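You operate a simulated robot arm through the tools that you are given. There is no shell and no other tool. Be economical: measure what you need, move in short steps, check, and stop when the job is done.

The job below is to be done with a simulated robot arm. You get a single attempt, and the scene is never put back.

JOB
Steam panel six twice, then panel three once.
Fine: set the steamer on the panel, press its key, hands clear of its sole; no shine; steamer back on the rest plate.

It is judged by the outcome, as a careful person would: the job done as asked, and still so three seconds after it is handed in. It fails if anything else is knocked over, pushed out of place, dropped, spilled or broken.

ROBOT AND FRAMES
A 6-joint arm with a two-finger parallel gripper, fixed in place. Base frame: the origin is at the foot of the arm, x ahead of it, y to its left, z up. Readings come in mm, rad, newtons and seconds.
With the tool pointing down near the work surface it reaches from about 160 to 740 mm from the base axis. Its first joint turns from -2.897 to 2.897 rad. Payload 3.91 kg.
Tool frame: the origin (TCP) lies between the finger pads and is the grasp point; the fingertips stand 30 mm ahead of it; z points along the fingers, y is the line along which they close. The gripper opens to 110 mm. The fingers are 20 mm wide and 10 mm thick; the gripper's body (48 by 112 mm) begins 55 mm behind the TCP.
Orientation is that of the tool frame in the base frame, as a unit quaternion [x, y, z, w]. With the fingers straight down and closing along the base's y, the tool's x points along the base's -x, its y along +y and its z along -z.

CONTROLS
- The arm moves only by the tool move_arm. Its argument "increments" is one flat list of numbers, 7 for each row, row after row: the finger opening in mm, from 0 to 110, then the shift along the tool's x, y, z in mm, then the turn, a rotation vector about the tool's x, y, z in rad. In form: [fingers, tx, ty, tz, ax, ay, az, fingers, tx, ty, tz, ax, ay, az, ...]. A call has 1 to 10 rows; each row shifts and turns the commanded pose from where the row before left it, along the tool's axes as they then stand. Rows are played at 5 a second. More than 50 mm and 0.15 rad between two rows, or a gripper value outside its range, and nothing of the call is played. A pose out of reach is approached as far as the arm can. The call stops where the force on the tool passes 40 N (or 10 N more than at its start, if that is more) or the arm is blocked; 0.2 s more then pass. The fingers move at their own pace (about 45 mm/s each) and stop on an object; they squeeze with about 20 N. The grip force told is the motor's: it shows also when the fingers shut on nothing. Time passes only in rows, and 0.2 s behind the last, so rows that do not move let the fingers close. It gives the time, the measured TCP pose, the force on the tool (base axes), the opening and the grip force at its end, in the units of the frame above (readings bear some noise).
- Cameras (640 x 400 px; columns grow to the right, rows downward): "scene" is fixed at [51, 500.8, 1623.9]; the picture's right is [-0.40, -0.92, 0.00], its down [-0.78, 0.34, -0.53] and it looks along [0.49, -0.21, -0.85] (base axes); focal length 257 px, centre (320, 200). "wrist" rides on the gripper at [71, 22, -107] in the tool frame; the picture's right is [-0.29, 0.96, 0.00], its down [-0.76, -0.23, -0.61] and it looks along [-0.58, -0.18, 0.79] (tool axes); focal length 243 px, centre (320, 200). There is no depth. A picture from a camera that has moved, and an enlarged one, comes with that camera's place and axes in the base frame and with its lens.
- grab_frame(camera): a new picture of that camera. It takes no simulated time.
- raise_lower(by): slides the trunk up (or, below 0, down) by that many mm; the arm rides with it, the base frame stays. It gives what a move gives, with no picture.
- close_up(camera, box): a new picture of the part [left, top, right, bottom] of that camera's present view, enlarged. It takes no simulated time.
- job_done(): hands the job in; it is judged then, once.

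Go step by step. Nothing tells you positions but the pictures and the camera data: compare them with the known pose of the tool, close in by small moves and look again before you grip or let go. The budget is 120 turns and 76 pictures, counting those below and the enlarged ones. Unless the task says otherwise, let go and move clear before handing in, and close with one line.

The tools are called after ">>>" as a command line: name --argument value ..., lists and objects as JSON in quotes. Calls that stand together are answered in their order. move_arm: Moves the arm, as the interface text tells. Its arguments: {"type":"object","properties":{"increments":{"type":"array","items":{"type":"number"}}},"required":["increments"]} The other tools are called the same way: raise_lower (by) slides the trunk up or down; grab_frame (camera) takes a picture; close_up (camera, box) takes an enlarged picture of a part of a camera's view; job_done () hands the job in.

At the start:

```text
clock: 0.0
tool_pos: [397.0, 13.6, 1266.4]
orientation: [0.0, 1.0, 0.001, 0.001]
ft_force: [0.2, -0.1, -0.8]
grip_width: 109.8
finger_force: 0.1
trunk travel left (down, up): [-525.0, 65.0]
```

scene: 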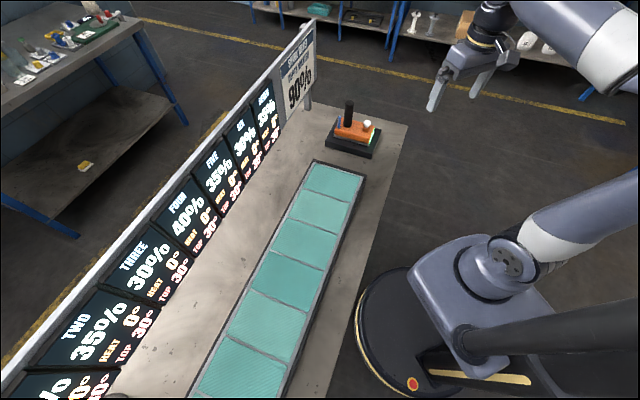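
wrist: 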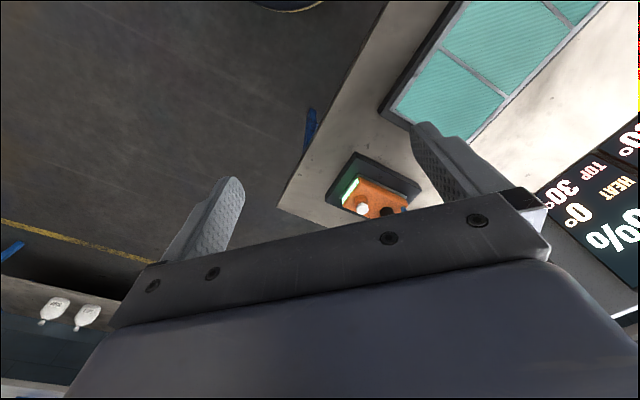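

I see a strip of teal panels, a row of display boards, and an orange steamer on a dark rest plate at the far end. I'll enlarge the boards and the steamer first.

>>> close_up --camera "scene" --box '[180, 10, 340, 110]'

>>> close_up --camera "scene" --box '[290, 80, 418, 160]'

>>> close_up --camera "scene" --box '[0, 80, 320, 280]'

>>> close_up --camera "wrist" --box '[300, 120, 460, 220]'

```text
4.00 times, centred on (260, 60) of scene
camera zoom: at [51.0, 500.8, 1623.9], right [-0.4, -0.92, 0.0], down [-0.78, 0.34, -0.53], along [0.49, -0.21, -0.85], focal length 1026 px, centre (560, 760)
```

zoom: 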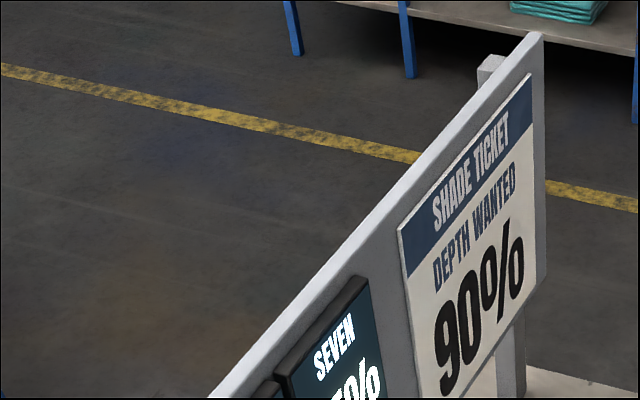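

```text
5.00 times, centred on (354, 120) of scene
camera zoom: at [51.0, 500.8, 1623.9], right [-0.4, -0.92, 0.0], down [-0.78, 0.34, -0.53], along [0.49, -0.21, -0.85], focal length 1283 px, centre (150, 600)
```

zoom: 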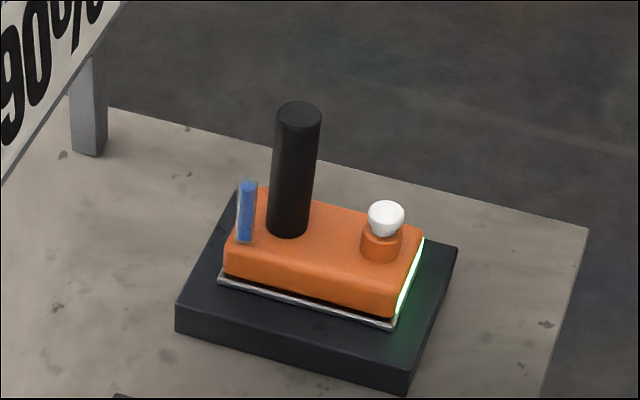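

```text
2.00 times, centred on (160, 180) of scene
camera zoom: at [51.0, 500.8, 1623.9], right [-0.4, -0.92, 0.0], down [-0.78, 0.34, -0.53], along [0.49, -0.21, -0.85], focal length 513 px, centre (640, 240)
```

zoom: 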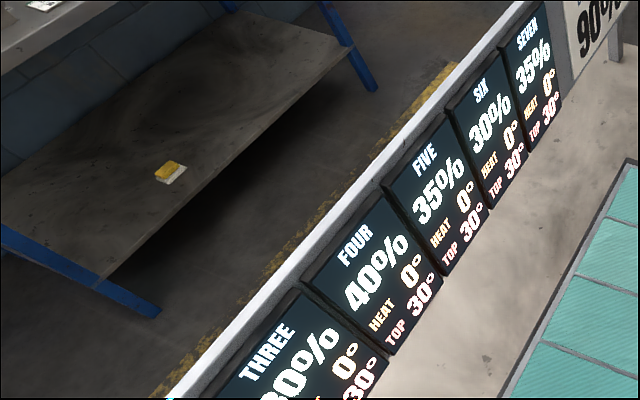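

```text
4.00 times, centred on (380, 170) of wrist
camera zoom: at [326.0, 34.9, 1373.2], right [0.29, 0.96, 0.0], down [0.76, -0.23, 0.61], along [0.58, -0.18, -0.79], focal length 970 px, centre (80, 320)
```

zoom: 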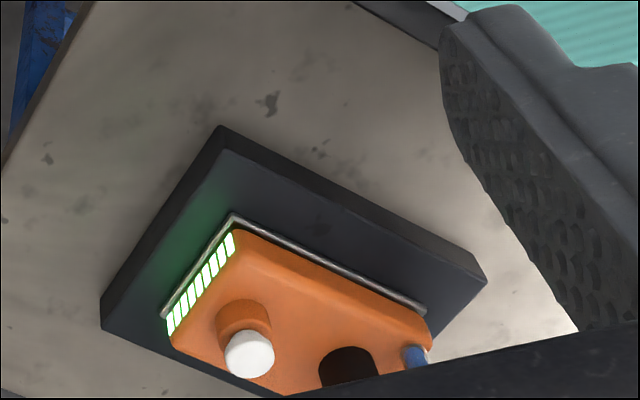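

The steamer's handle is at about (745, 82), just beyond the straight-down reach, and its long axis runs roughly 45° across the strip. I'll yaw the tool about 45° and tilt it forward, then look again.

>>> move_arm --increments '[110, 0, 0, 0, 0, 0, -0.131, 110, 0, 0, 0, 0, 0, -0.131, 110, 0, 0, 0, 0, 0, -0.131, 110, 0, 0, 0, 0, 0, -0.131, 110, 0, 0, 0, 0, 0, -0.131, 110, 0, 0, 0, 0, 0, -0.131, 110, 0, 0, 0, 0, -0.131, 0, 110, 0, 0, 0, 0, -0.131, 0, 110, 0, 0, 0, 0, -0.131, 0, 110, 0, 0, 0, 0, -0.131, 0]'

>>> grab_frame --camera "wrist"

>>> grab_frame --camera "scene"

```text
clock: 2.2
tool_pos: [396.9, 13.8, 1265.8]
orientation: [-0.37, 0.892, 0.1, 0.24]
ft_force: [0.3, 1.7, -0.1]
grip_width: 110.0
finger_force: 0.0
trunk travel left (down, up): [-525.0, 65.0]
```

```text
69 pictures are left
camera wrist: at [300.1, -53.4, 1322.9], right [-0.5, 0.85, 0.15], down [0.41, 0.09, 0.91], along [0.76, 0.51, -0.39], focal length 243 px, centre (320, 200)
```

wrist: 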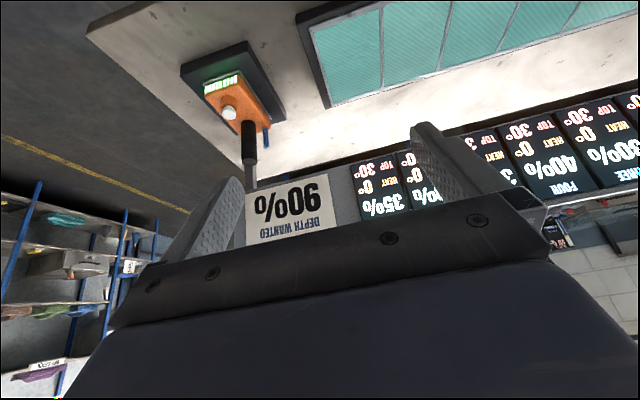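

```text
68 pictures are left
```

scene: 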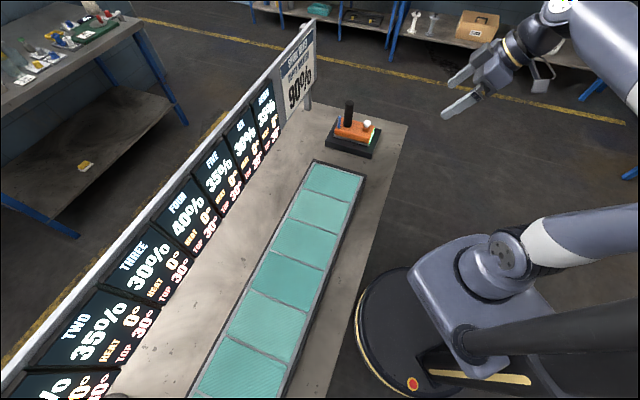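

The views agree that the handle is at about (745, 80), with z from 907 to 1017. I'll finish the tilt to 45° and move to a point 130 mm short of the handle along the approach line.

>>> move_arm --increments '[110, 0, 0, 0, 0, -0.131, 0, 110, 0, 0, 0, 0, -0.131, 0, 110, 0.3, -24.9, 35.75, 0, 0, 0, 110, 0.3, -24.9, 35.75, 0, 0, 0, 110, 0.3, -24.9, 35.75, 0, 0, 0, 110, 0.3, -24.9, 35.75, 0, 0, 0, 110, 0.3, -24.9, 35.75, 0, 0, 0, 110, 0.3, -24.9, 35.75, 0, 0, 0, 110, 0.3, -24.9, 35.75, 0, 0, 0, 110, 0.3, -24.9, 35.75, 0, 0, 0]'

>>> grab_frame --camera "wrist"

>>> grab_frame --camera "scene"

```text
clock: 4.4
tool_pos: [680.5, 15.0, 1061.5]
orientation: [-0.353, 0.853, 0.146, 0.355]
ft_force: [-0.2, 0.2, 0.0]
grip_width: 110.1
finger_force: 0.1
trunk travel left (down, up): [-525.0, 65.0]
```

```text
67 pictures are left
camera wrist: at [576.3, -59.2, 1086.7], right [-0.53, 0.82, 0.21], down [0.24, -0.09, 0.97], along [0.81, 0.56, -0.15], focal length 243 px, centre (320, 200)
```

wrist: 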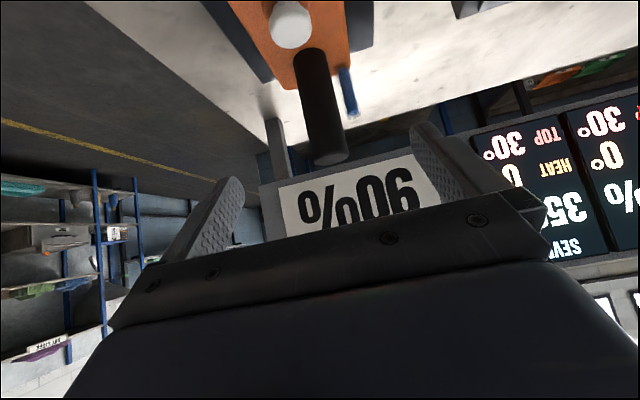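

```text
66 pictures are left
```

scene: 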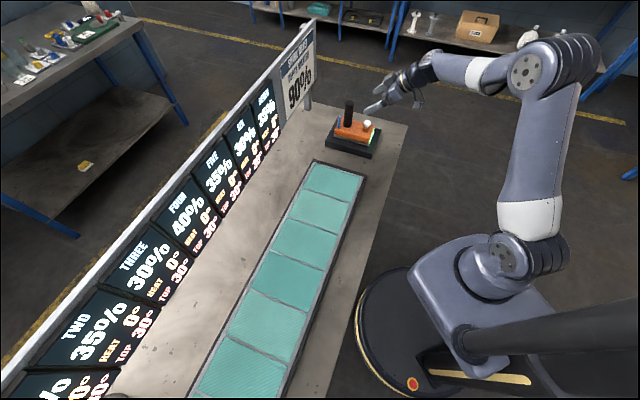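

The handle sits on the approach line. I'll advance to it with the fingers open and check before closing.

>>> move_arm --increments '[110, 0, 0, 33, 0, 0, 0, 110, 0, 0, 33, 0, 0, 0, 110, 0, 0, 32, 0, 0, 0, 110, 0, 0, 32, 0, 0, 0]'

>>> close_up --camera "scene" --box '[290, 70, 418, 150]'

>>> grab_frame --camera "wrist"

```text
clock: 5.4
tool_pos: [745.3, 79.6, 970.1]
orientation: [-0.353, 0.853, 0.146, 0.355]
ft_force: [0.5, -0.4, -0.5]
grip_width: 109.8
finger_force: 0.1
trunk travel left (down, up): [-525.0, 65.0]
```

```text
5.00 times, centred on (354, 110) of scene
camera zoom: at [51.0, 500.8, 1623.9], right [-0.4, -0.92, 0.0], down [-0.78, 0.34, -0.53], along [0.49, -0.21, -0.85], focal length 1283 px, centre (150, 650)
```

zoom: 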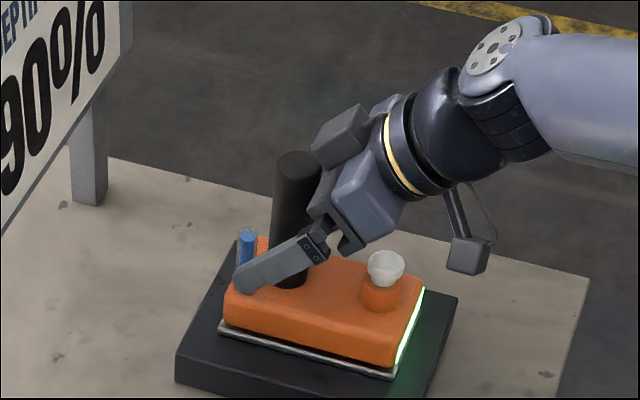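

```text
64 pictures are left
camera wrist: at [640.8, 5.7, 995.4], right [-0.53, 0.82, 0.21], down [0.24, -0.09, 0.97], along [0.81, 0.56, -0.15], focal length 243 px, centre (320, 200)
```

wrist: 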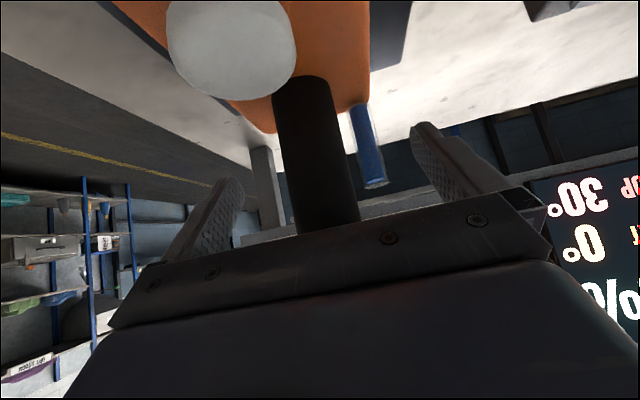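

The handle is between the fingers, but the blue tube is close to where the left fingertip would close. I'll raise the grip about 18 mm, back off slightly, and then close.

>>> move_arm --increments '[110, -9.2, 0, -16.2, 0, 0, 0, 60, 0, 0, 0, 0, 0, 0, 60, 0, 0, 0, 0, 0, 0, 60, 0, 0, 0, 0, 0, 0]'

>>> close_up --camera "scene" --box '[306, 80, 386, 130]'

>>> grab_frame --camera "wrist"

```text
clock: 6.4
tool_pos: [741.6, 76.0, 988.9]
orientation: [-0.354, 0.853, 0.147, 0.354]
ft_force: [-0.2, 0.7, 0.2]
grip_width: 60.0
finger_force: 0.0
trunk travel left (down, up): [-525.0, 65.0]
```

```text
8.00 times, centred on (346, 105) of scene
camera zoom: at [51.0, 500.8, 1623.9], right [-0.4, -0.92, 0.0], down [-0.78, 0.34, -0.53], along [0.49, -0.21, -0.85], focal length 2052 px, centre (112, 960)
```

zoom: 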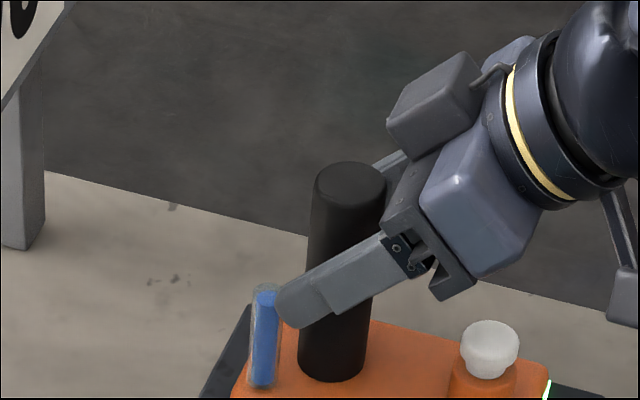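

```text
62 pictures are left
camera wrist: at [637.0, 1.7, 1013.9], right [-0.53, 0.82, 0.21], down [0.24, -0.09, 0.97], along [0.81, 0.56, -0.15], focal length 243 px, centre (320, 200)
```

wrist: 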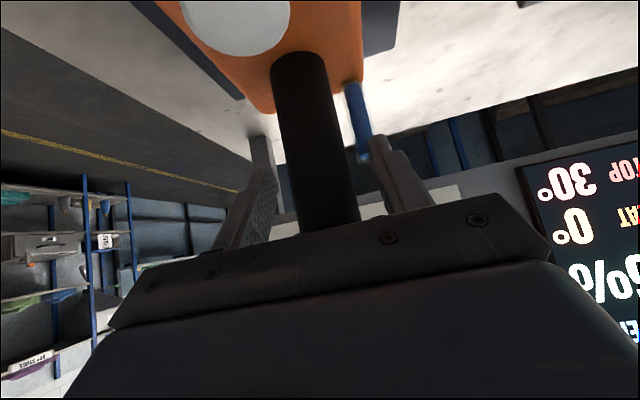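

The left fingertip still points close to the tube, so I'll back off 10 mm along the tool axis and then close.

>>> move_arm --increments '[60, 0, 0, -10, 0, 0, 0, 45, 0, 0, 0, 0, 0, 0, 20, 0, 0, 0, 0, 0, 0, 20, 0, 0, 0, 0, 0, 0, 20, 0, 0, 0, 0, 0, 0]'

>>> close_up --camera "scene" --box '[306, 80, 402, 140]'

```text
clock: 7.6
tool_pos: [735.4, 71.0, 996.3]
orientation: [-0.354, 0.853, 0.147, 0.354]
ft_force: [-3.0, 2.5, 0.5]
grip_width: 33.6
finger_force: 19.9
trunk travel left (down, up): [-525.0, 65.0]
```

```text
6.67 times, centred on (354, 110) of scene
camera zoom: at [51.0, 500.8, 1623.9], right [-0.4, -0.92, 0.0], down [-0.78, 0.34, -0.53], along [0.49, -0.21, -0.85], focal length 1710 px, centre (93, 800)
```

zoom: 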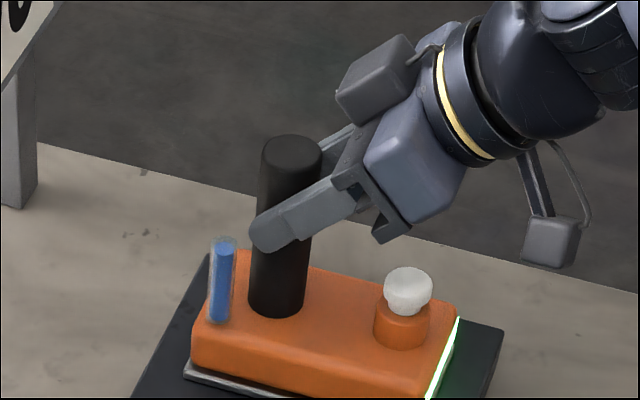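

The handle is gripped at 33.6 mm and the tube is free. I'll lift slightly and check for sag.

>>> move_arm --increments '[20, -5, 0, -5, 0, 0, 0, 20, -7, 0, -7, 0, 0, 0, 20, -8, 0, -8, 0, 0, 0]'

>>> close_up --camera "scene" --box '[290, 70, 418, 150]'

```text
clock: 8.4
tool_pos: [737.2, 71.0, 1024.3]
orientation: [-0.354, 0.853, 0.147, 0.355]
ft_force: [1.9, -1.2, 0.4]
grip_width: 33.1
finger_force: 17.0
trunk travel left (down, up): [-525.0, 65.0]
```

```text
5.00 times, centred on (354, 110) of scene
camera zoom: at [51.0, 500.8, 1623.9], right [-0.4, -0.92, 0.0], down [-0.78, 0.34, -0.53], along [0.49, -0.21, -0.85], focal length 1283 px, centre (150, 650)
```

zoom: 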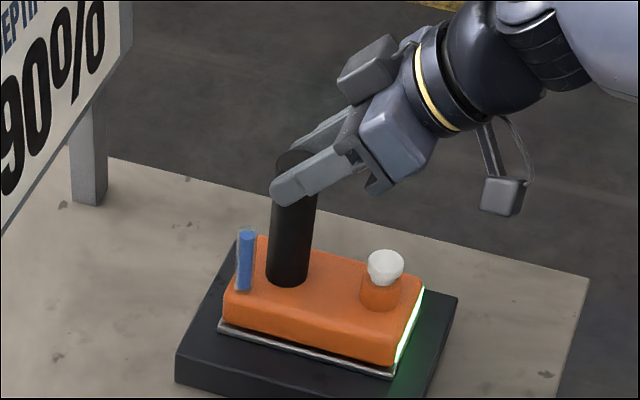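

The fingers slid up the handle without lifting it, because the grip was too near the fingertips. I'll open, move so the handle is at the pad centre, and grip again.

>>> move_arm --increments '[50, 0, 0, 0, 0, 0, 0, 50, 0, 0, 0, 0, 0, 0, 50, 16.3, 0, 29, 0, 0, 0, 20, 0, 0, 0, 0, 0, 0, 20, 0, 0, 0, 0, 0, 0, 20, 0, 0, 0, 0, 0, 0]'

>>> close_up --camera "scene" --box '[306, 80, 402, 140]'

>>> close_up --camera "wrist" --box '[160, 0, 480, 200]'

```text
clock: 9.8
tool_pos: [743.2, 77.8, 992.4]
orientation: [-0.353, 0.853, 0.147, 0.354]
ft_force: [-0.5, -1.5, 1.4]
grip_width: 33.6
finger_force: 20.2
trunk travel left (down, up): [-525.0, 65.0]
```

```text
6.67 times, centred on (354, 110) of scene
camera zoom: at [51.0, 500.8, 1623.9], right [-0.4, -0.92, 0.0], down [-0.78, 0.34, -0.53], along [0.49, -0.21, -0.85], focal length 1710 px, centre (93, 800)
```

zoom: 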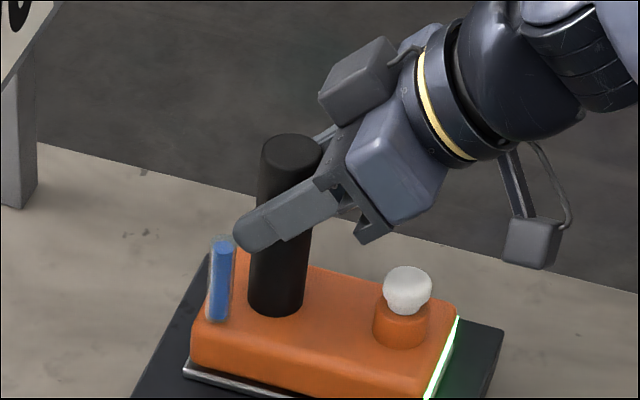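

```text
2.00 times, centred on (320, 100) of wrist
camera zoom: at [638.9, 3.5, 1017.1], right [-0.53, 0.82, 0.21], down [0.24, -0.09, 0.97], along [0.81, 0.56, -0.15], focal length 485 px, centre (320, 400)
```

zoom: 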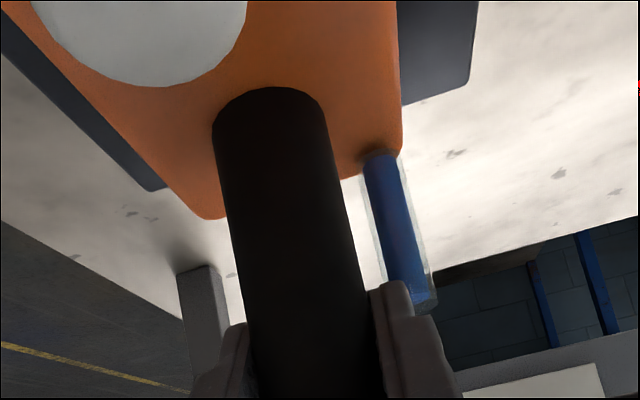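

The pads now sit well around the handle. I'll try a small, slow lift and watch the force.

>>> move_arm --increments '[0, -2, 0, -2, 0, 0, 0, 0, -2.5, 0, -2.5, 0, 0, 0, 0, -2.5, 0, -2.5, 0, 0, 0]'

>>> close_up --camera "scene" --box '[306, 80, 402, 140]'

```text
clock: 10.6
tool_pos: [743.0, 77.5, 999.1]
orientation: [-0.354, 0.853, 0.148, 0.353]
ft_force: [0.8, 0.3, -11.7]
grip_width: 33.6
finger_force: 20.3
trunk travel left (down, up): [-525.0, 65.0]
```

```text
6.67 times, centred on (354, 110) of scene
camera zoom: at [51.0, 500.8, 1623.9], right [-0.4, -0.92, 0.0], down [-0.78, 0.34, -0.53], along [0.49, -0.21, -0.85], focal length 1710 px, centre (93, 800)
```

zoom: 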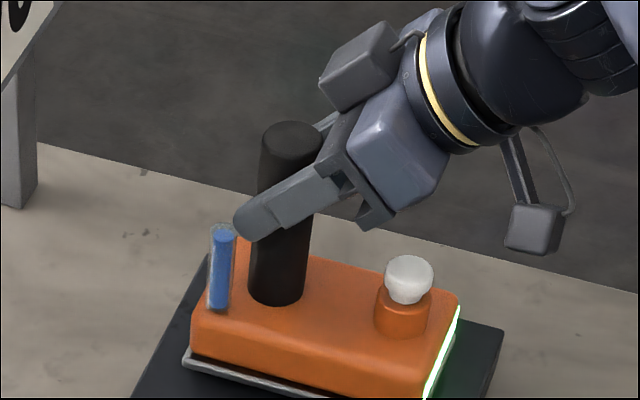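

It is lifting this time, with about 12 N on the tool. I'll continue another 20 mm and check that it hangs level.

>>> move_arm --increments '[0, -3.5, 0, -3.5, 0, 0, 0, 0, -3.5, 0, -3.5, 0, 0, 0, 0, -3.5, 0, -3.5, 0, 0, 0, 0, -3.5, 0, -3.5, 0, 0, 0, 0, 0, 0, 0, 0, 0, 0]'

>>> close_up --camera "scene" --box '[290, 70, 418, 150]'

```text
clock: 11.8
tool_pos: [743.5, 78.9, 1020.1]
orientation: [-0.354, 0.854, 0.147, 0.353]
ft_force: [0.5, 0.4, -12.1]
grip_width: 33.7
finger_force: 20.1
trunk travel left (down, up): [-525.0, 65.0]
```

```text
5.00 times, centred on (354, 110) of scene
camera zoom: at [51.0, 500.8, 1623.9], right [-0.4, -0.92, 0.0], down [-0.78, 0.34, -0.53], along [0.49, -0.21, -0.85], focal length 1283 px, centre (150, 650)
```

zoom: 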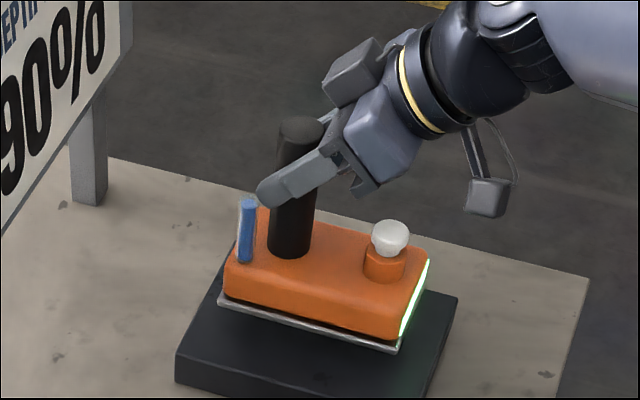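

The steamer hangs level at about 1.2 kg. Before carrying it, I'll measure the panel strip precisely.

>>> close_up --camera "scene" --box '[256, 150, 384, 230]'

>>> close_up --camera "scene" --box '[180, 250, 372, 370]'

```text
5.00 times, centred on (320, 190) of scene
camera zoom: at [51.0, 500.8, 1623.9], right [-0.4, -0.92, 0.0], down [-0.78, 0.34, -0.53], along [0.49, -0.21, -0.85], focal length 1283 px, centre (320, 250)
```

zoom: 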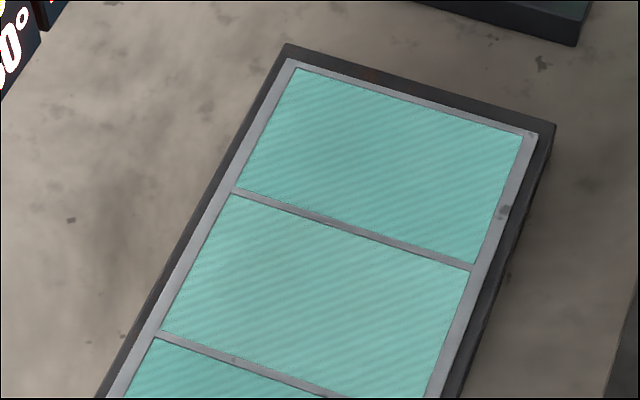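

```text
3.33 times, centred on (276, 310) of scene
camera zoom: at [51.0, 500.8, 1623.9], right [-0.4, -0.92, 0.0], down [-0.78, 0.34, -0.53], along [0.49, -0.21, -0.85], focal length 855 px, centre (467, -167)
```

zoom: 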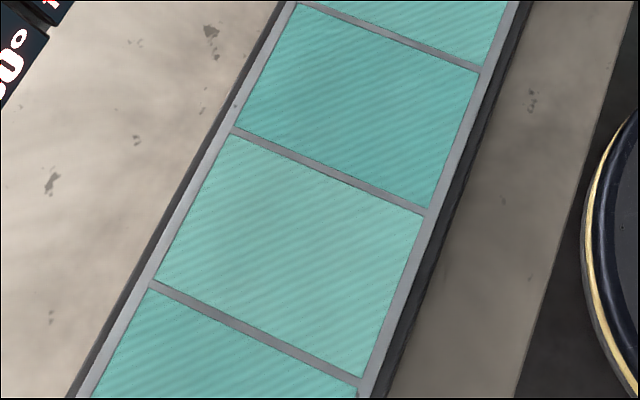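

Panel six is centred at about (441, 332) and panel three at about (180, 596). The strip runs along the tool's y axis. I'll lift a bit more and slide along tool +y toward panel six.

>>> move_arm --increments '[0, -8, 0, -8, 0, 0, 0, 0, -8, 0, -8, 0, 0, 0, 0, 0, 20, 0, 0, 0, 0, 0, 0, 35, 0, 0, 0, 0, 0, 0, 40, 0, 0, 0, 0, 0, 0, 40, 0, 0, 0, 0, 0, 0, 40, 0, 0, 0, 0, 0, 0, 40, 0, 0, 0, 0, 0, 0, 40, 0, 0, 0, 0, 0, 0, 30, 0, 0, 0, 0]'

>>> grab_frame --camera "scene"

```text
clock: 14.0
tool_pos: [541.1, 277.8, 1042.7]
orientation: [-0.354, 0.853, 0.147, 0.354]
ft_force: [-0.4, -0.3, -11.8]
grip_width: 33.6
finger_force: 19.8
trunk travel left (down, up): [-525.0, 65.0]
```

```text
53 pictures are left
```

scene: 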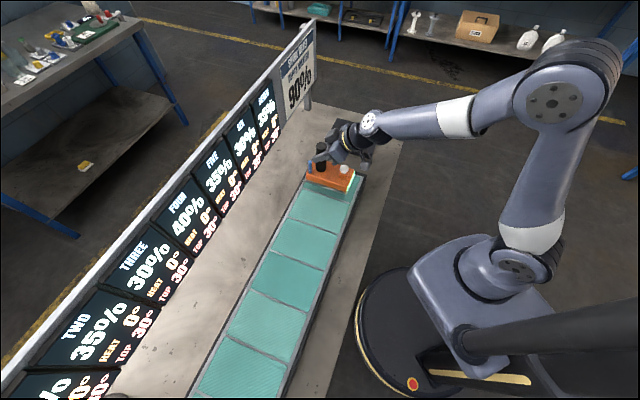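

The steamer is stable over panel seven. I'll continue about 106 mm to panel six and lower partway.

>>> move_arm --increments '[0, -1, 33, 1, 0, 0, 0, 0, -1, 40, 1, 0, 0, 0, 0, 0, 33, 0, 0, 0, 0, 0, 7, 0, 7, 0, 0, 0, 0, 7, 0, 7, 0, 0, 0, 0, 7, 0, 7, 0, 0, 0, 0, 0, 0, 0, 0, 0, 0]'

>>> close_up --camera "scene" --box '[240, 140, 400, 240]'

>>> grab_frame --camera "wrist"

```text
clock: 15.6
tool_pos: [469.2, 357.3, 1014.2]
orientation: [-0.355, 0.853, 0.147, 0.353]
ft_force: [0.2, 0.0, -11.8]
grip_width: 33.5
finger_force: 19.6
trunk travel left (down, up): [-525.0, 65.0]
```

```text
4.00 times, centred on (320, 190) of scene
camera zoom: at [51.0, 500.8, 1623.9], right [-0.4, -0.92, 0.0], down [-0.78, 0.34, -0.53], along [0.49, -0.21, -0.85], focal length 1026 px, centre (320, 240)
```

zoom: 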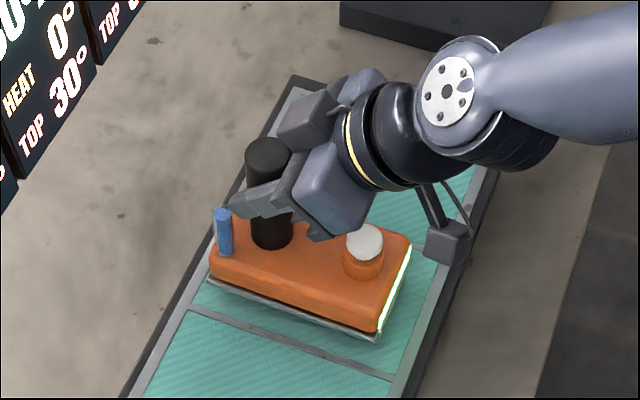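

```text
51 pictures are left
camera wrist: at [364.0, 282.7, 1038.6], right [-0.53, 0.82, 0.2], down [0.24, -0.09, 0.97], along [0.81, 0.56, -0.15], focal length 243 px, centre (320, 200)
```

wrist: 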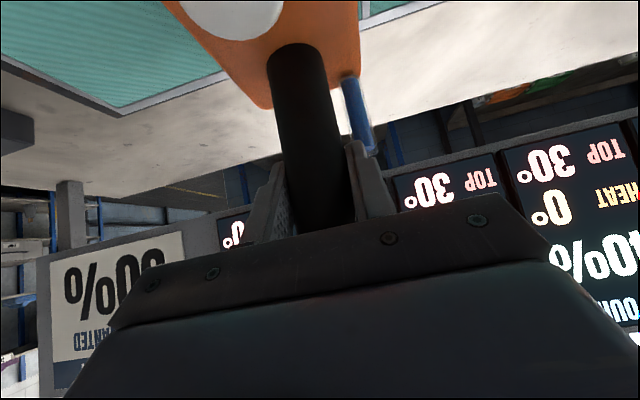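

The steamer is over panel six but about 10 mm too close to the wall side. I'll shift it back toward the robot and lower it gently.

>>> move_arm --increments '[0, 3.5, 0, -3.5, 0, 0, 0, 0, 3.5, 0, -3.5, 0, 0, 0, 0, 2.8, 0, 2.8, 0, 0, 0, 0, 2.8, 0, 2.8, 0, 0, 0, 0, 1.4, 0, 1.4, 0, 0, 0]'

>>> close_up --camera "scene" --box '[240, 140, 400, 240]'

```text
clock: 16.8
tool_pos: [462.1, 349.4, 1004.2]
orientation: [-0.353, 0.853, 0.146, 0.355]
ft_force: [0.0, 0.5, -12.3]
grip_width: 33.7
finger_force: 20.4
trunk travel left (down, up): [-525.0, 65.0]
```

```text
4.00 times, centred on (320, 190) of scene
camera zoom: at [51.0, 500.8, 1623.9], right [-0.4, -0.92, 0.0], down [-0.78, 0.34, -0.53], along [0.49, -0.21, -0.85], focal length 1026 px, centre (320, 240)
```

zoom: 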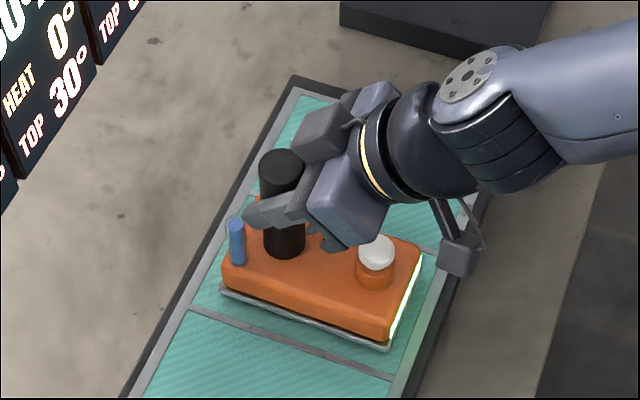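

It is now centred across the panel. I'll lower in small steps until contact shows.

>>> move_arm --increments '[0, 2.1, 0, 2.1, 0, 0, 0, 0, 2.1, 0, 2.1, 0, 0, 0, 0, 1.4, 0, 1.4, 0, 0, 0, 0, 0, 0, 0, 0, 0, 0]'

```text
clock: 17.8
tool_pos: [461.9, 348.2, 996.2]
orientation: [-0.353, 0.854, 0.146, 0.353]
ft_force: [-0.1, -0.6, -11.0]
grip_width: 33.7
finger_force: 20.0
trunk travel left (down, up): [-525.0, 65.0]
```

>>> move_arm --increments '[0, 1.4, 0, 1.4, 0, 0, 0, 0, 1.4, 0, 1.4, 0, 0, 0, 0, 0, 0, 0, 0, 0, 0]'

>>> close_up --camera "scene" --box '[240, 140, 400, 240]'

```text
clock: 18.6
tool_pos: [462.8, 349.6, 992.9]
orientation: [-0.353, 0.853, 0.147, 0.355]
ft_force: [5.0, 1.5, 1.9]
grip_width: 33.3
finger_force: 20.1
trunk travel left (down, up): [-525.0, 65.0]
```

```text
4.00 times, centred on (320, 190) of scene
camera zoom: at [51.0, 500.8, 1623.9], right [-0.4, -0.92, 0.0], down [-0.78, 0.34, -0.53], along [0.49, -0.21, -0.85], focal length 1026 px, centre (320, 240)
```

zoom: 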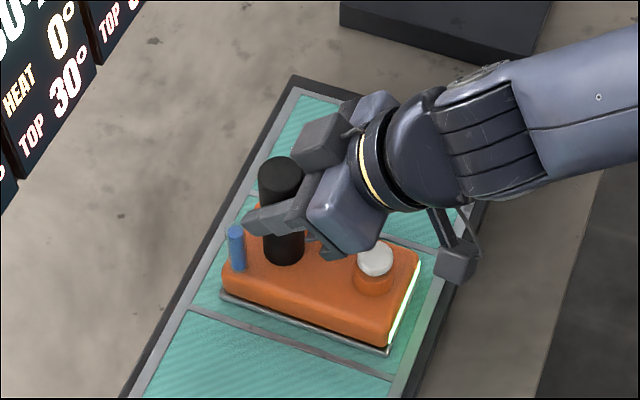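

Contact is made and the weight is on panel six. I'll release, back off along the approach line, and check the picture.

>>> move_arm --increments '[60, 0, 0, 0, 0, 0, 0, 60, 0, 0, 0, 0, 0, 0, 60, 0, 0, -30, 0, 0, 0, 60, 0, 0, -40, 0, 0, 0, 60, -10, 0, -40, 0, 0, 0]'

>>> close_up --camera "scene" --box '[200, 70, 392, 190]'

>>> grab_frame --camera "wrist"

```text
clock: 19.8
tool_pos: [411.2, 299.3, 1077.1]
orientation: [-0.354, 0.853, 0.148, 0.354]
ft_force: [0.1, -0.1, -0.7]
grip_width: 60.1
finger_force: 0.1
trunk travel left (down, up): [-525.0, 65.0]
```

```text
3.33 times, centred on (296, 130) of scene
camera zoom: at [51.0, 500.8, 1623.9], right [-0.4, -0.92, 0.0], down [-0.78, 0.34, -0.53], along [0.49, -0.21, -0.85], focal length 855 px, centre (400, 433)
```

zoom: 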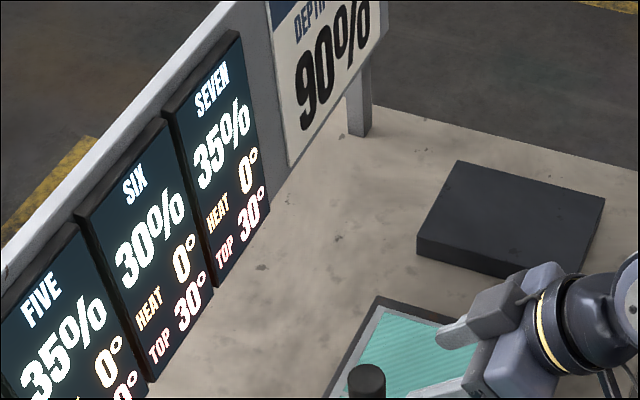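

```text
47 pictures are left
camera wrist: at [306.1, 225.2, 1102.6], right [-0.53, 0.82, 0.21], down [0.24, -0.09, 0.97], along [0.81, 0.56, -0.15], focal length 243 px, centre (320, 200)
```

wrist: 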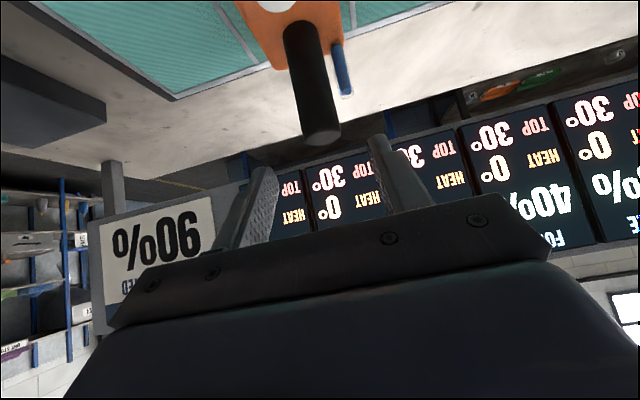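

The steamer is standing on panel six, which reads HEAT 0°. Next I'll close the fingers and bring the tool vertical above the white key.

>>> move_arm --increments '[0, 0, 0, 0, 0, 0.131, 0, 0, 0, 0, 0, 0, 0.131, 0, 0, 0, 0, 0, 0, 0.131, 0, 0, 0, 0, 0, 0, 0.131, 0, 0, 0, 0, 0, 0, 0.131, 0, 0, 0, 0, 0, 0, 0.131, 0, 0, 0, 0, 0, 0, 0, 0]'

>>> close_up --camera "scene" --box '[240, 120, 400, 220]'

>>> grab_frame --camera "wrist"

```text
clock: 21.4
tool_pos: [410.8, 298.6, 1077.5]
orientation: [-0.383, 0.924, 0.0, 0.0]
ft_force: [-0.1, -0.2, -0.1]
grip_width: 0.0
finger_force: 20.4
trunk travel left (down, up): [-525.0, 65.0]
```

```text
4.00 times, centred on (320, 170) of scene
camera zoom: at [51.0, 500.8, 1623.9], right [-0.4, -0.92, 0.0], down [-0.78, 0.34, -0.53], along [0.49, -0.21, -0.85], focal length 1026 px, centre (320, 320)
```

zoom: 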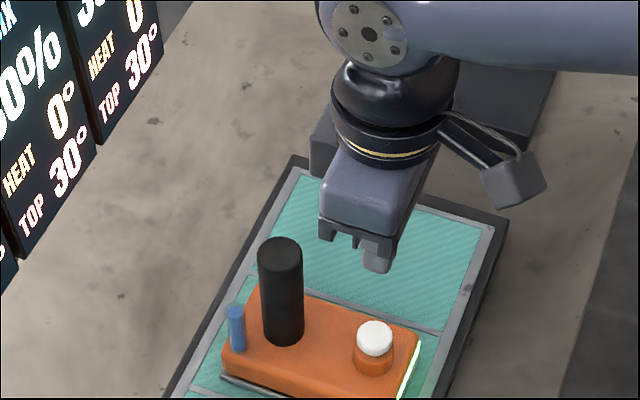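

```text
45 pictures are left
camera wrist: at [345.9, 264.0, 1184.4], right [-0.47, 0.88, 0.0], down [0.7, 0.38, 0.61], along [0.54, 0.29, -0.79], focal length 243 px, centre (320, 200)
```

wrist: 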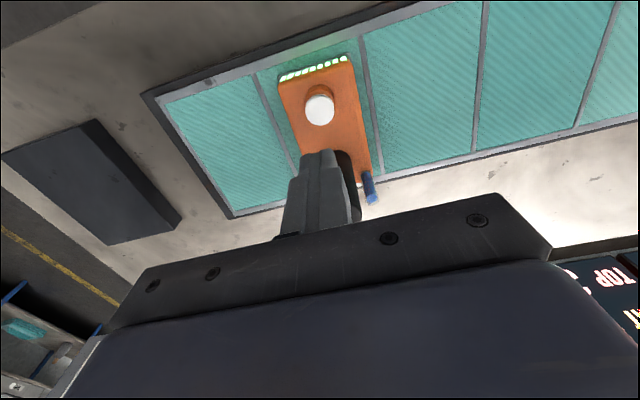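

The key is at about (413, 299) and the tool is already nearly above it. I'll descend close to it and look.

>>> move_arm --increments '[0, -2, -1.5, 30, 0, 0, 0, 0, 0, 0, 35, 0, 0, 0, 0, 0, 0, 25, 0, 0, 0, 0, 0, 0, 0, 0, 0, 0]'

>>> close_up --camera "scene" --box '[280, 150, 376, 210]'

>>> grab_frame --camera "wrist"

```text
clock: 22.4
tool_pos: [413.2, 300.0, 987.9]
orientation: [-0.383, 0.924, 0.0, 0.0]
ft_force: [-0.5, 0.6, 0.2]
grip_width: 0.0
finger_force: 20.7
trunk travel left (down, up): [-525.0, 65.0]
```

```text
6.67 times, centred on (328, 180) of scene
camera zoom: at [51.0, 500.8, 1623.9], right [-0.4, -0.92, 0.0], down [-0.78, 0.34, -0.53], along [0.49, -0.21, -0.85], focal length 1710 px, centre (267, 333)
```

zoom: 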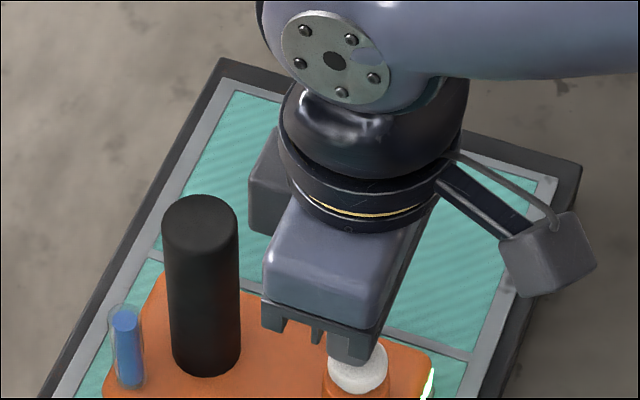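

```text
43 pictures are left
camera wrist: at [348.0, 264.4, 1095.0], right [-0.47, 0.88, 0.0], down [0.7, 0.37, 0.61], along [0.54, 0.29, -0.79], focal length 243 px, centre (320, 200)
```

wrist: 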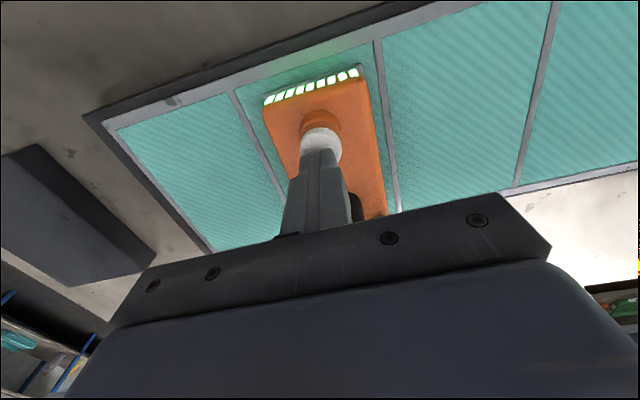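

Alignment is good, so I'll approach the key in small steps.

>>> move_arm --increments '[0, 0, 0, 4, 0, 0, 0, 0, 0, 0, 3, 0, 0, 0, 0, 0, 0, 3, 0, 0, 0]'

```text
clock: 23.2
tool_pos: [414.4, 299.0, 978.2]
orientation: [-0.383, 0.924, 0.0, 0.0]
ft_force: [-1.1, 0.5, 4.5]
grip_width: 0.2
finger_force: 19.9
trunk travel left (down, up): [-525.0, 65.0]
```

The key is touched with 4.5 N. I'll check the board before pressing further.

>>> close_up --camera "scene" --box '[200, 90, 360, 190]'

```text
4.00 times, centred on (280, 140) of scene
camera zoom: at [51.0, 500.8, 1623.9], right [-0.4, -0.92, 0.0], down [-0.78, 0.34, -0.53], along [0.49, -0.21, -0.85], focal length 1026 px, centre (480, 440)
```

zoom: 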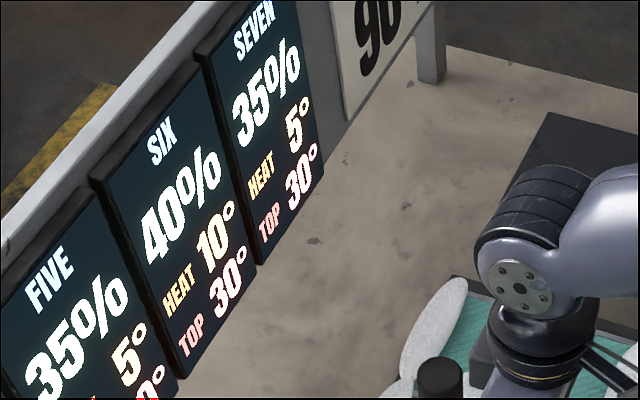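

The press registered: panel six went from 30% to 40% at HEAT 10°, with the neighbours at 5°. I'll release the key and read the board again.

>>> move_arm --increments '[0, 0, 0, -6, 0, 0, 0, 0, 0, 0, -6, 0, 0, 0, 0, 0, 0, 0, 0, 0, 0]'

>>> close_up --camera "scene" --box '[200, 90, 360, 190]'

>>> close_up --camera "wrist" --box '[200, 40, 440, 190]'

```text
clock: 24.0
tool_pos: [414.4, 298.9, 989.2]
orientation: [-0.382, 0.924, 0.0, 0.001]
ft_force: [1.0, -0.2, -0.1]
grip_width: 0.4
finger_force: 20.0
trunk travel left (down, up): [-525.0, 65.0]
```

```text
4.00 times, centred on (280, 140) of scene
camera zoom: at [51.0, 500.8, 1623.9], right [-0.4, -0.92, 0.0], down [-0.78, 0.34, -0.53], along [0.49, -0.21, -0.85], focal length 1026 px, centre (480, 440)
```

zoom: 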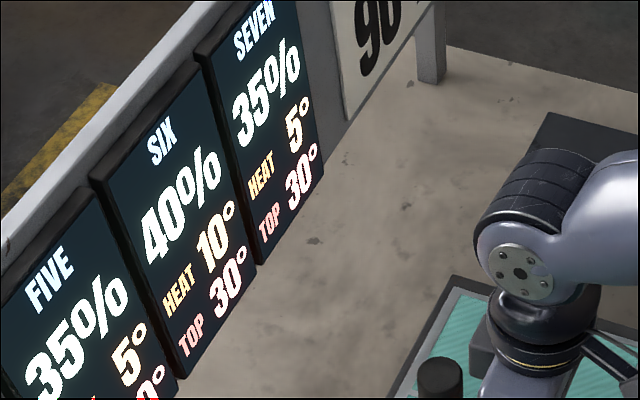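

```text
2.67 times, centred on (320, 115) of wrist
camera zoom: at [348.7, 264.2, 1096.4], right [-0.47, 0.88, 0.0], down [0.7, 0.37, 0.61], along [0.54, 0.29, -0.79], focal length 647 px, centre (320, 427)
```

zoom: 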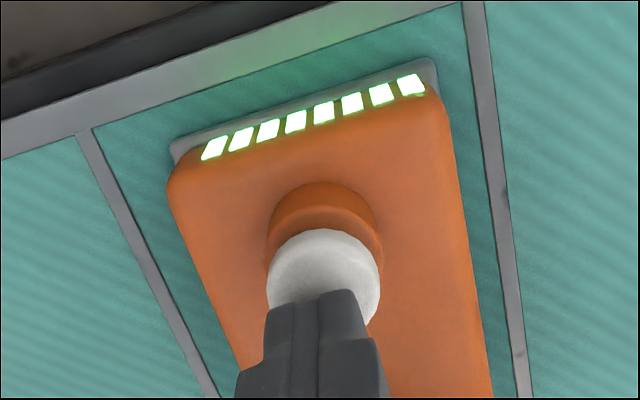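

The key is released, the gauge is full, and six holds at 40% and 10° against a top of 30°. I'll wait about 2 s to see whether it cools, then press again.

>>> move_arm --increments '[0, 0, 0, 0, 0, 0, 0, 0, 0, 0, 0, 0, 0, 0, 0, 0, 0, 0, 0, 0, 0, 0, 0, 0, 0, 0, 0, 0, 0, 0, 0, 0, 0, 0, 0, 0, 0, 0, 0, 0, 0, 0, 0, 0, 0, 0, 0, 0, 0, 0, 0, 0, 0, 0, 0, 0, 0, 0, 0, 0, 0, 0, 0, 0, 0, 0, 0, 0, 0, 0]'

>>> close_up --camera "scene" --box '[200, 90, 360, 190]'

```text
clock: 26.2
tool_pos: [414.3, 299.6, 988.5]
orientation: [-0.383, 0.924, -0.001, 0.0]
ft_force: [0.6, 0.5, -0.2]
grip_width: 0.0
finger_force: 19.8
trunk travel left (down, up): [-525.0, 65.0]
```

```text
4.00 times, centred on (280, 140) of scene
camera zoom: at [51.0, 500.8, 1623.9], right [-0.4, -0.92, 0.0], down [-0.78, 0.34, -0.53], along [0.49, -0.21, -0.85], focal length 1026 px, centre (480, 440)
```

zoom: 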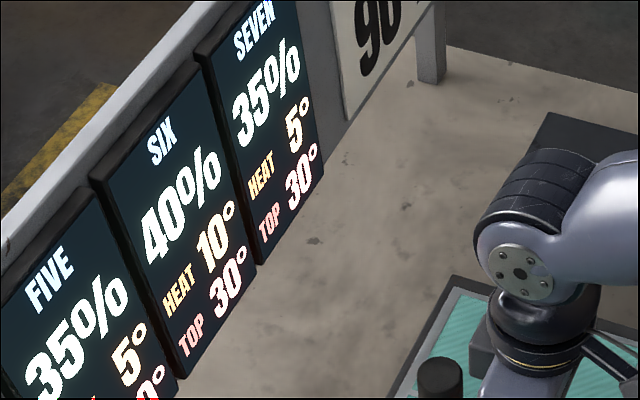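

The heat is steady at 10°, and a second press should bring it to about 20°, still under the top. I'll press with the same stroke and release at once.

>>> move_arm --increments '[0, 0, 0, 5, 0, 0, 0, 0, 0, 0, 4, 0, 0, 0, 0, 0, 0, 3, 0, 0, 0, 0, 0, 0, -6, 0, 0, 0, 0, 0, 0, -6, 0, 0, 0]'

>>> close_up --camera "scene" --box '[200, 90, 360, 190]'

```text
clock: 27.4
tool_pos: [413.6, 298.9, 988.1]
orientation: [-0.382, 0.924, 0.0, 0.0]
ft_force: [0.6, 0.0, -0.6]
grip_width: 0.0
finger_force: 20.0
trunk travel left (down, up): [-525.0, 65.0]
```

```text
4.00 times, centred on (280, 140) of scene
camera zoom: at [51.0, 500.8, 1623.9], right [-0.4, -0.92, 0.0], down [-0.78, 0.34, -0.53], along [0.49, -0.21, -0.85], focal length 1026 px, centre (480, 440)
```

zoom: 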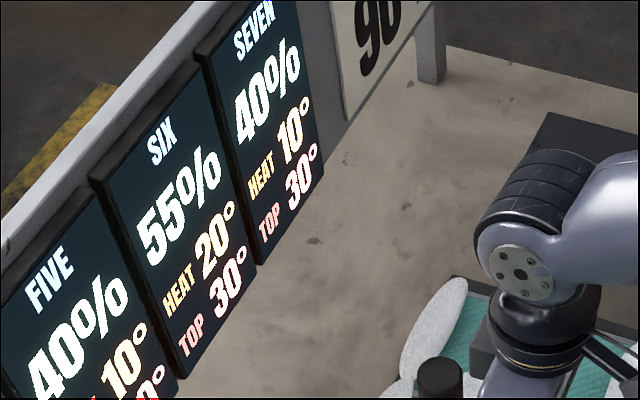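

Panel six has been steamed twice: 55%, HEAT 20°, no shine. Now I'll retrace to the tilted pre-grasp pose with the fingers open.

>>> move_arm --increments '[0, 0, 0, -44, 0, 0, 0, 0, 2, 1.5, -44, 0, 0, 0, 60, 0, 0, 0, 0, -0.131, 0, 60, 0, 0, 0, 0, -0.131, 0, 60, 0, 0, 0, 0, -0.131, 0, 60, 0, 0, 0, 0, -0.131, 0, 60, 0, 0, 0, 0, -0.131, 0, 60, 0, 0, 0, 0, -0.131, 0]'

>>> grab_frame --camera "wrist"

```text
clock: 29.2
tool_pos: [411.2, 299.8, 1077.4]
orientation: [-0.354, 0.853, 0.147, 0.356]
ft_force: [0.4, 0.3, -0.1]
grip_width: 59.9
finger_force: 0.0
trunk travel left (down, up): [-525.0, 65.0]
```

```text
37 pictures are left
camera wrist: at [307.3, 224.6, 1102.3], right [-0.53, 0.82, 0.2], down [0.24, -0.09, 0.97], along [0.81, 0.56, -0.15], focal length 243 px, centre (320, 200)
```

wrist: 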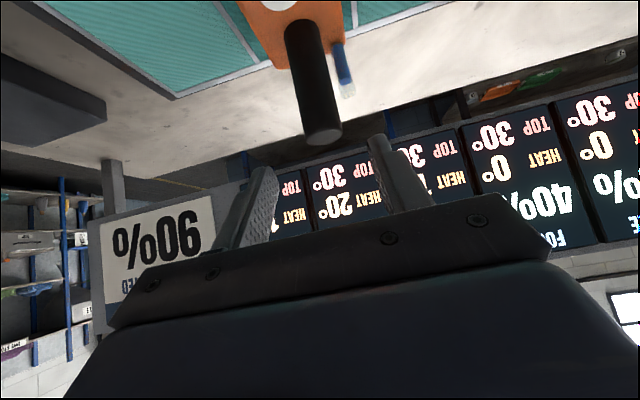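

The view matches the one at release, so I'll retrace to the handle, grip, and lift slowly.

>>> move_arm --increments '[60, 10, 0, 40, 0, 0, 0, 60, 0, 0, 40, 0, 0, 0, 60, 0, 0, 30, 0, 0, 0, 0, 0, 0, 0, 0, 0, 0, 0, 0, 0, 0, 0, 0, 0, 0, 0, 0, 0, 0, 0, 0]'

>>> move_arm --increments '[0, -2, 0, -2, 0, 0, 0, 0, -2.5, 0, -2.5, 0, 0, 0, 0, -3.5, 0, -3.5, 0, 0, 0, 0, -3.5, 0, -3.5, 0, 0, 0, 0, -3.5, 0, -3.5, 0, 0, 0, 0, -5, 0, -5, 0, 0, 0, 0, -7, 0, -7, 0, 0, 0, 0, 0, 0, 0, 0, 0, 0]'

>>> close_up --camera "scene" --box '[240, 120, 400, 220]'

```text
clock: 30.6
tool_pos: [461.5, 348.7, 992.3]
orientation: [-0.354, 0.853, 0.147, 0.354]
ft_force: [2.4, -2.0, -0.4]
grip_width: 33.3
finger_force: 20.1
trunk travel left (down, up): [-525.0, 65.0]
```

```text
clock: 32.4
tool_pos: [461.8, 349.9, 1029.9]
orientation: [-0.353, 0.853, 0.147, 0.354]
ft_force: [0.8, -0.4, -11.5]
grip_width: 33.6
finger_force: 20.3
trunk travel left (down, up): [-525.0, 65.0]
```

```text
4.00 times, centred on (320, 170) of scene
camera zoom: at [51.0, 500.8, 1623.9], right [-0.4, -0.92, 0.0], down [-0.78, 0.34, -0.53], along [0.49, -0.21, -0.85], focal length 1026 px, centre (320, 320)
```

zoom: 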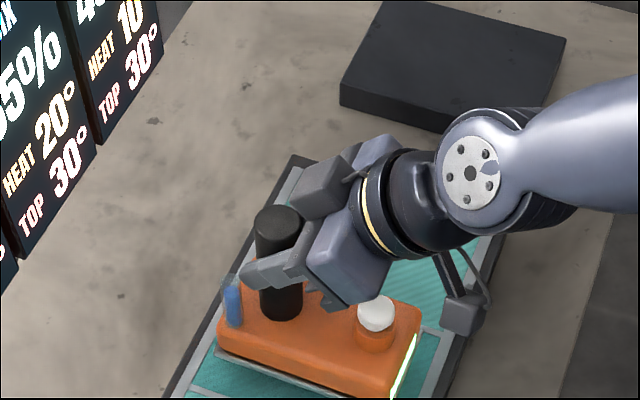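

It is lifted cleanly. Now I'll translate 371 mm along the strip (tool +y) to panel three.

>>> move_arm --increments '[0, 0, 20, 0, 0, 0, 0, 0, 0, 40, 0, 0, 0, 0, 0, 0, 40, 0, 0, 0, 0, 0, 0, 40, 0, 0, 0, 0, 0, 0, 40, 0, 0, 0, 0, 0, 0, 40, 0, 0, 0, 0, 0, 0, 40, 0, 0, 0, 0, 0, 0, 40, 0, 0, 0, 0, 0, 0, 40, 0, 0, 0, 0, 0, 0, 31, 0, 0, 0, 0]'

>>> grab_frame --camera "scene"

```text
clock: 34.6
tool_pos: [199.0, 612.1, 1029.7]
orientation: [-0.354, 0.853, 0.147, 0.354]
ft_force: [0.0, 0.1, -11.6]
grip_width: 33.7
finger_force: 20.1
trunk travel left (down, up): [-525.0, 65.0]
```

```text
35 pictures are left
```

scene: 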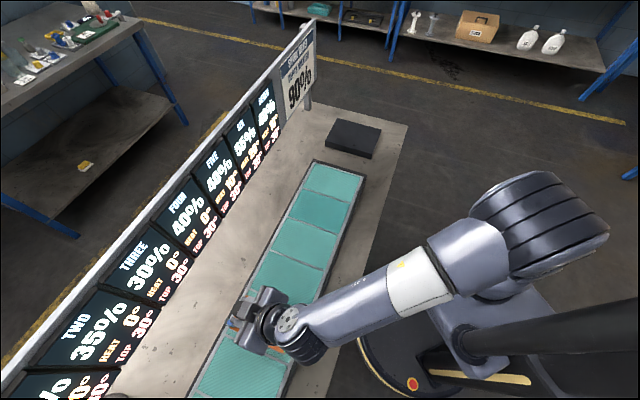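

I'm over panel three now. I'll lower about 25 mm and inspect the alignment.

>>> move_arm --increments '[0, 6, 0, 6, 0, 0, 0, 0, 6, 0, 6, 0, 0, 0, 0, 6, 0, 6, 0, 0, 0, 0, 0, 0, 0, 0, 0, 0]'

>>> close_up --camera "scene" --box '[184, 270, 344, 370]'

>>> grab_frame --camera "wrist"

```text
clock: 35.6
tool_pos: [199.0, 613.2, 1004.5]
orientation: [-0.354, 0.854, 0.146, 0.353]
ft_force: [0.5, -0.7, -11.3]
grip_width: 33.3
finger_force: 19.5
trunk travel left (down, up): [-525.0, 65.0]
```

```text
4.00 times, centred on (264, 320) of scene
camera zoom: at [51.0, 500.8, 1623.9], right [-0.4, -0.92, 0.0], down [-0.78, 0.34, -0.53], along [0.49, -0.21, -0.85], focal length 1026 px, centre (544, -280)
```

zoom: 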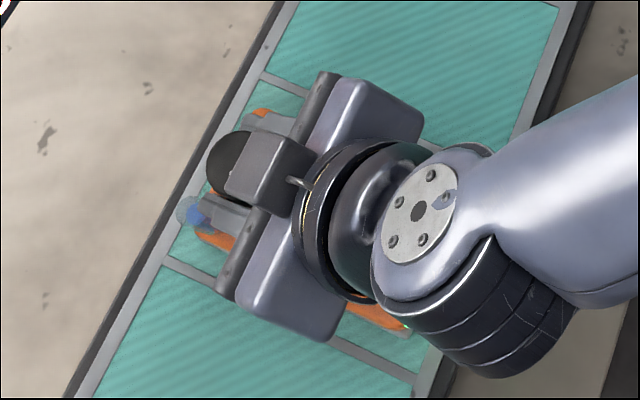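

```text
33 pictures are left
camera wrist: at [94.7, 537.5, 1029.8], right [-0.53, 0.82, 0.2], down [0.24, -0.09, 0.97], along [0.81, 0.56, -0.15], focal length 243 px, centre (320, 200)
```

wrist: 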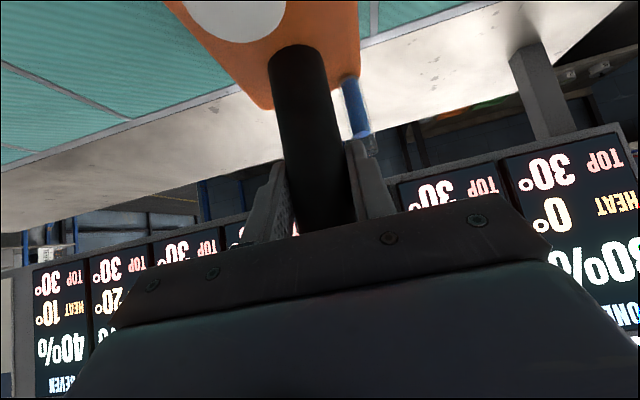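

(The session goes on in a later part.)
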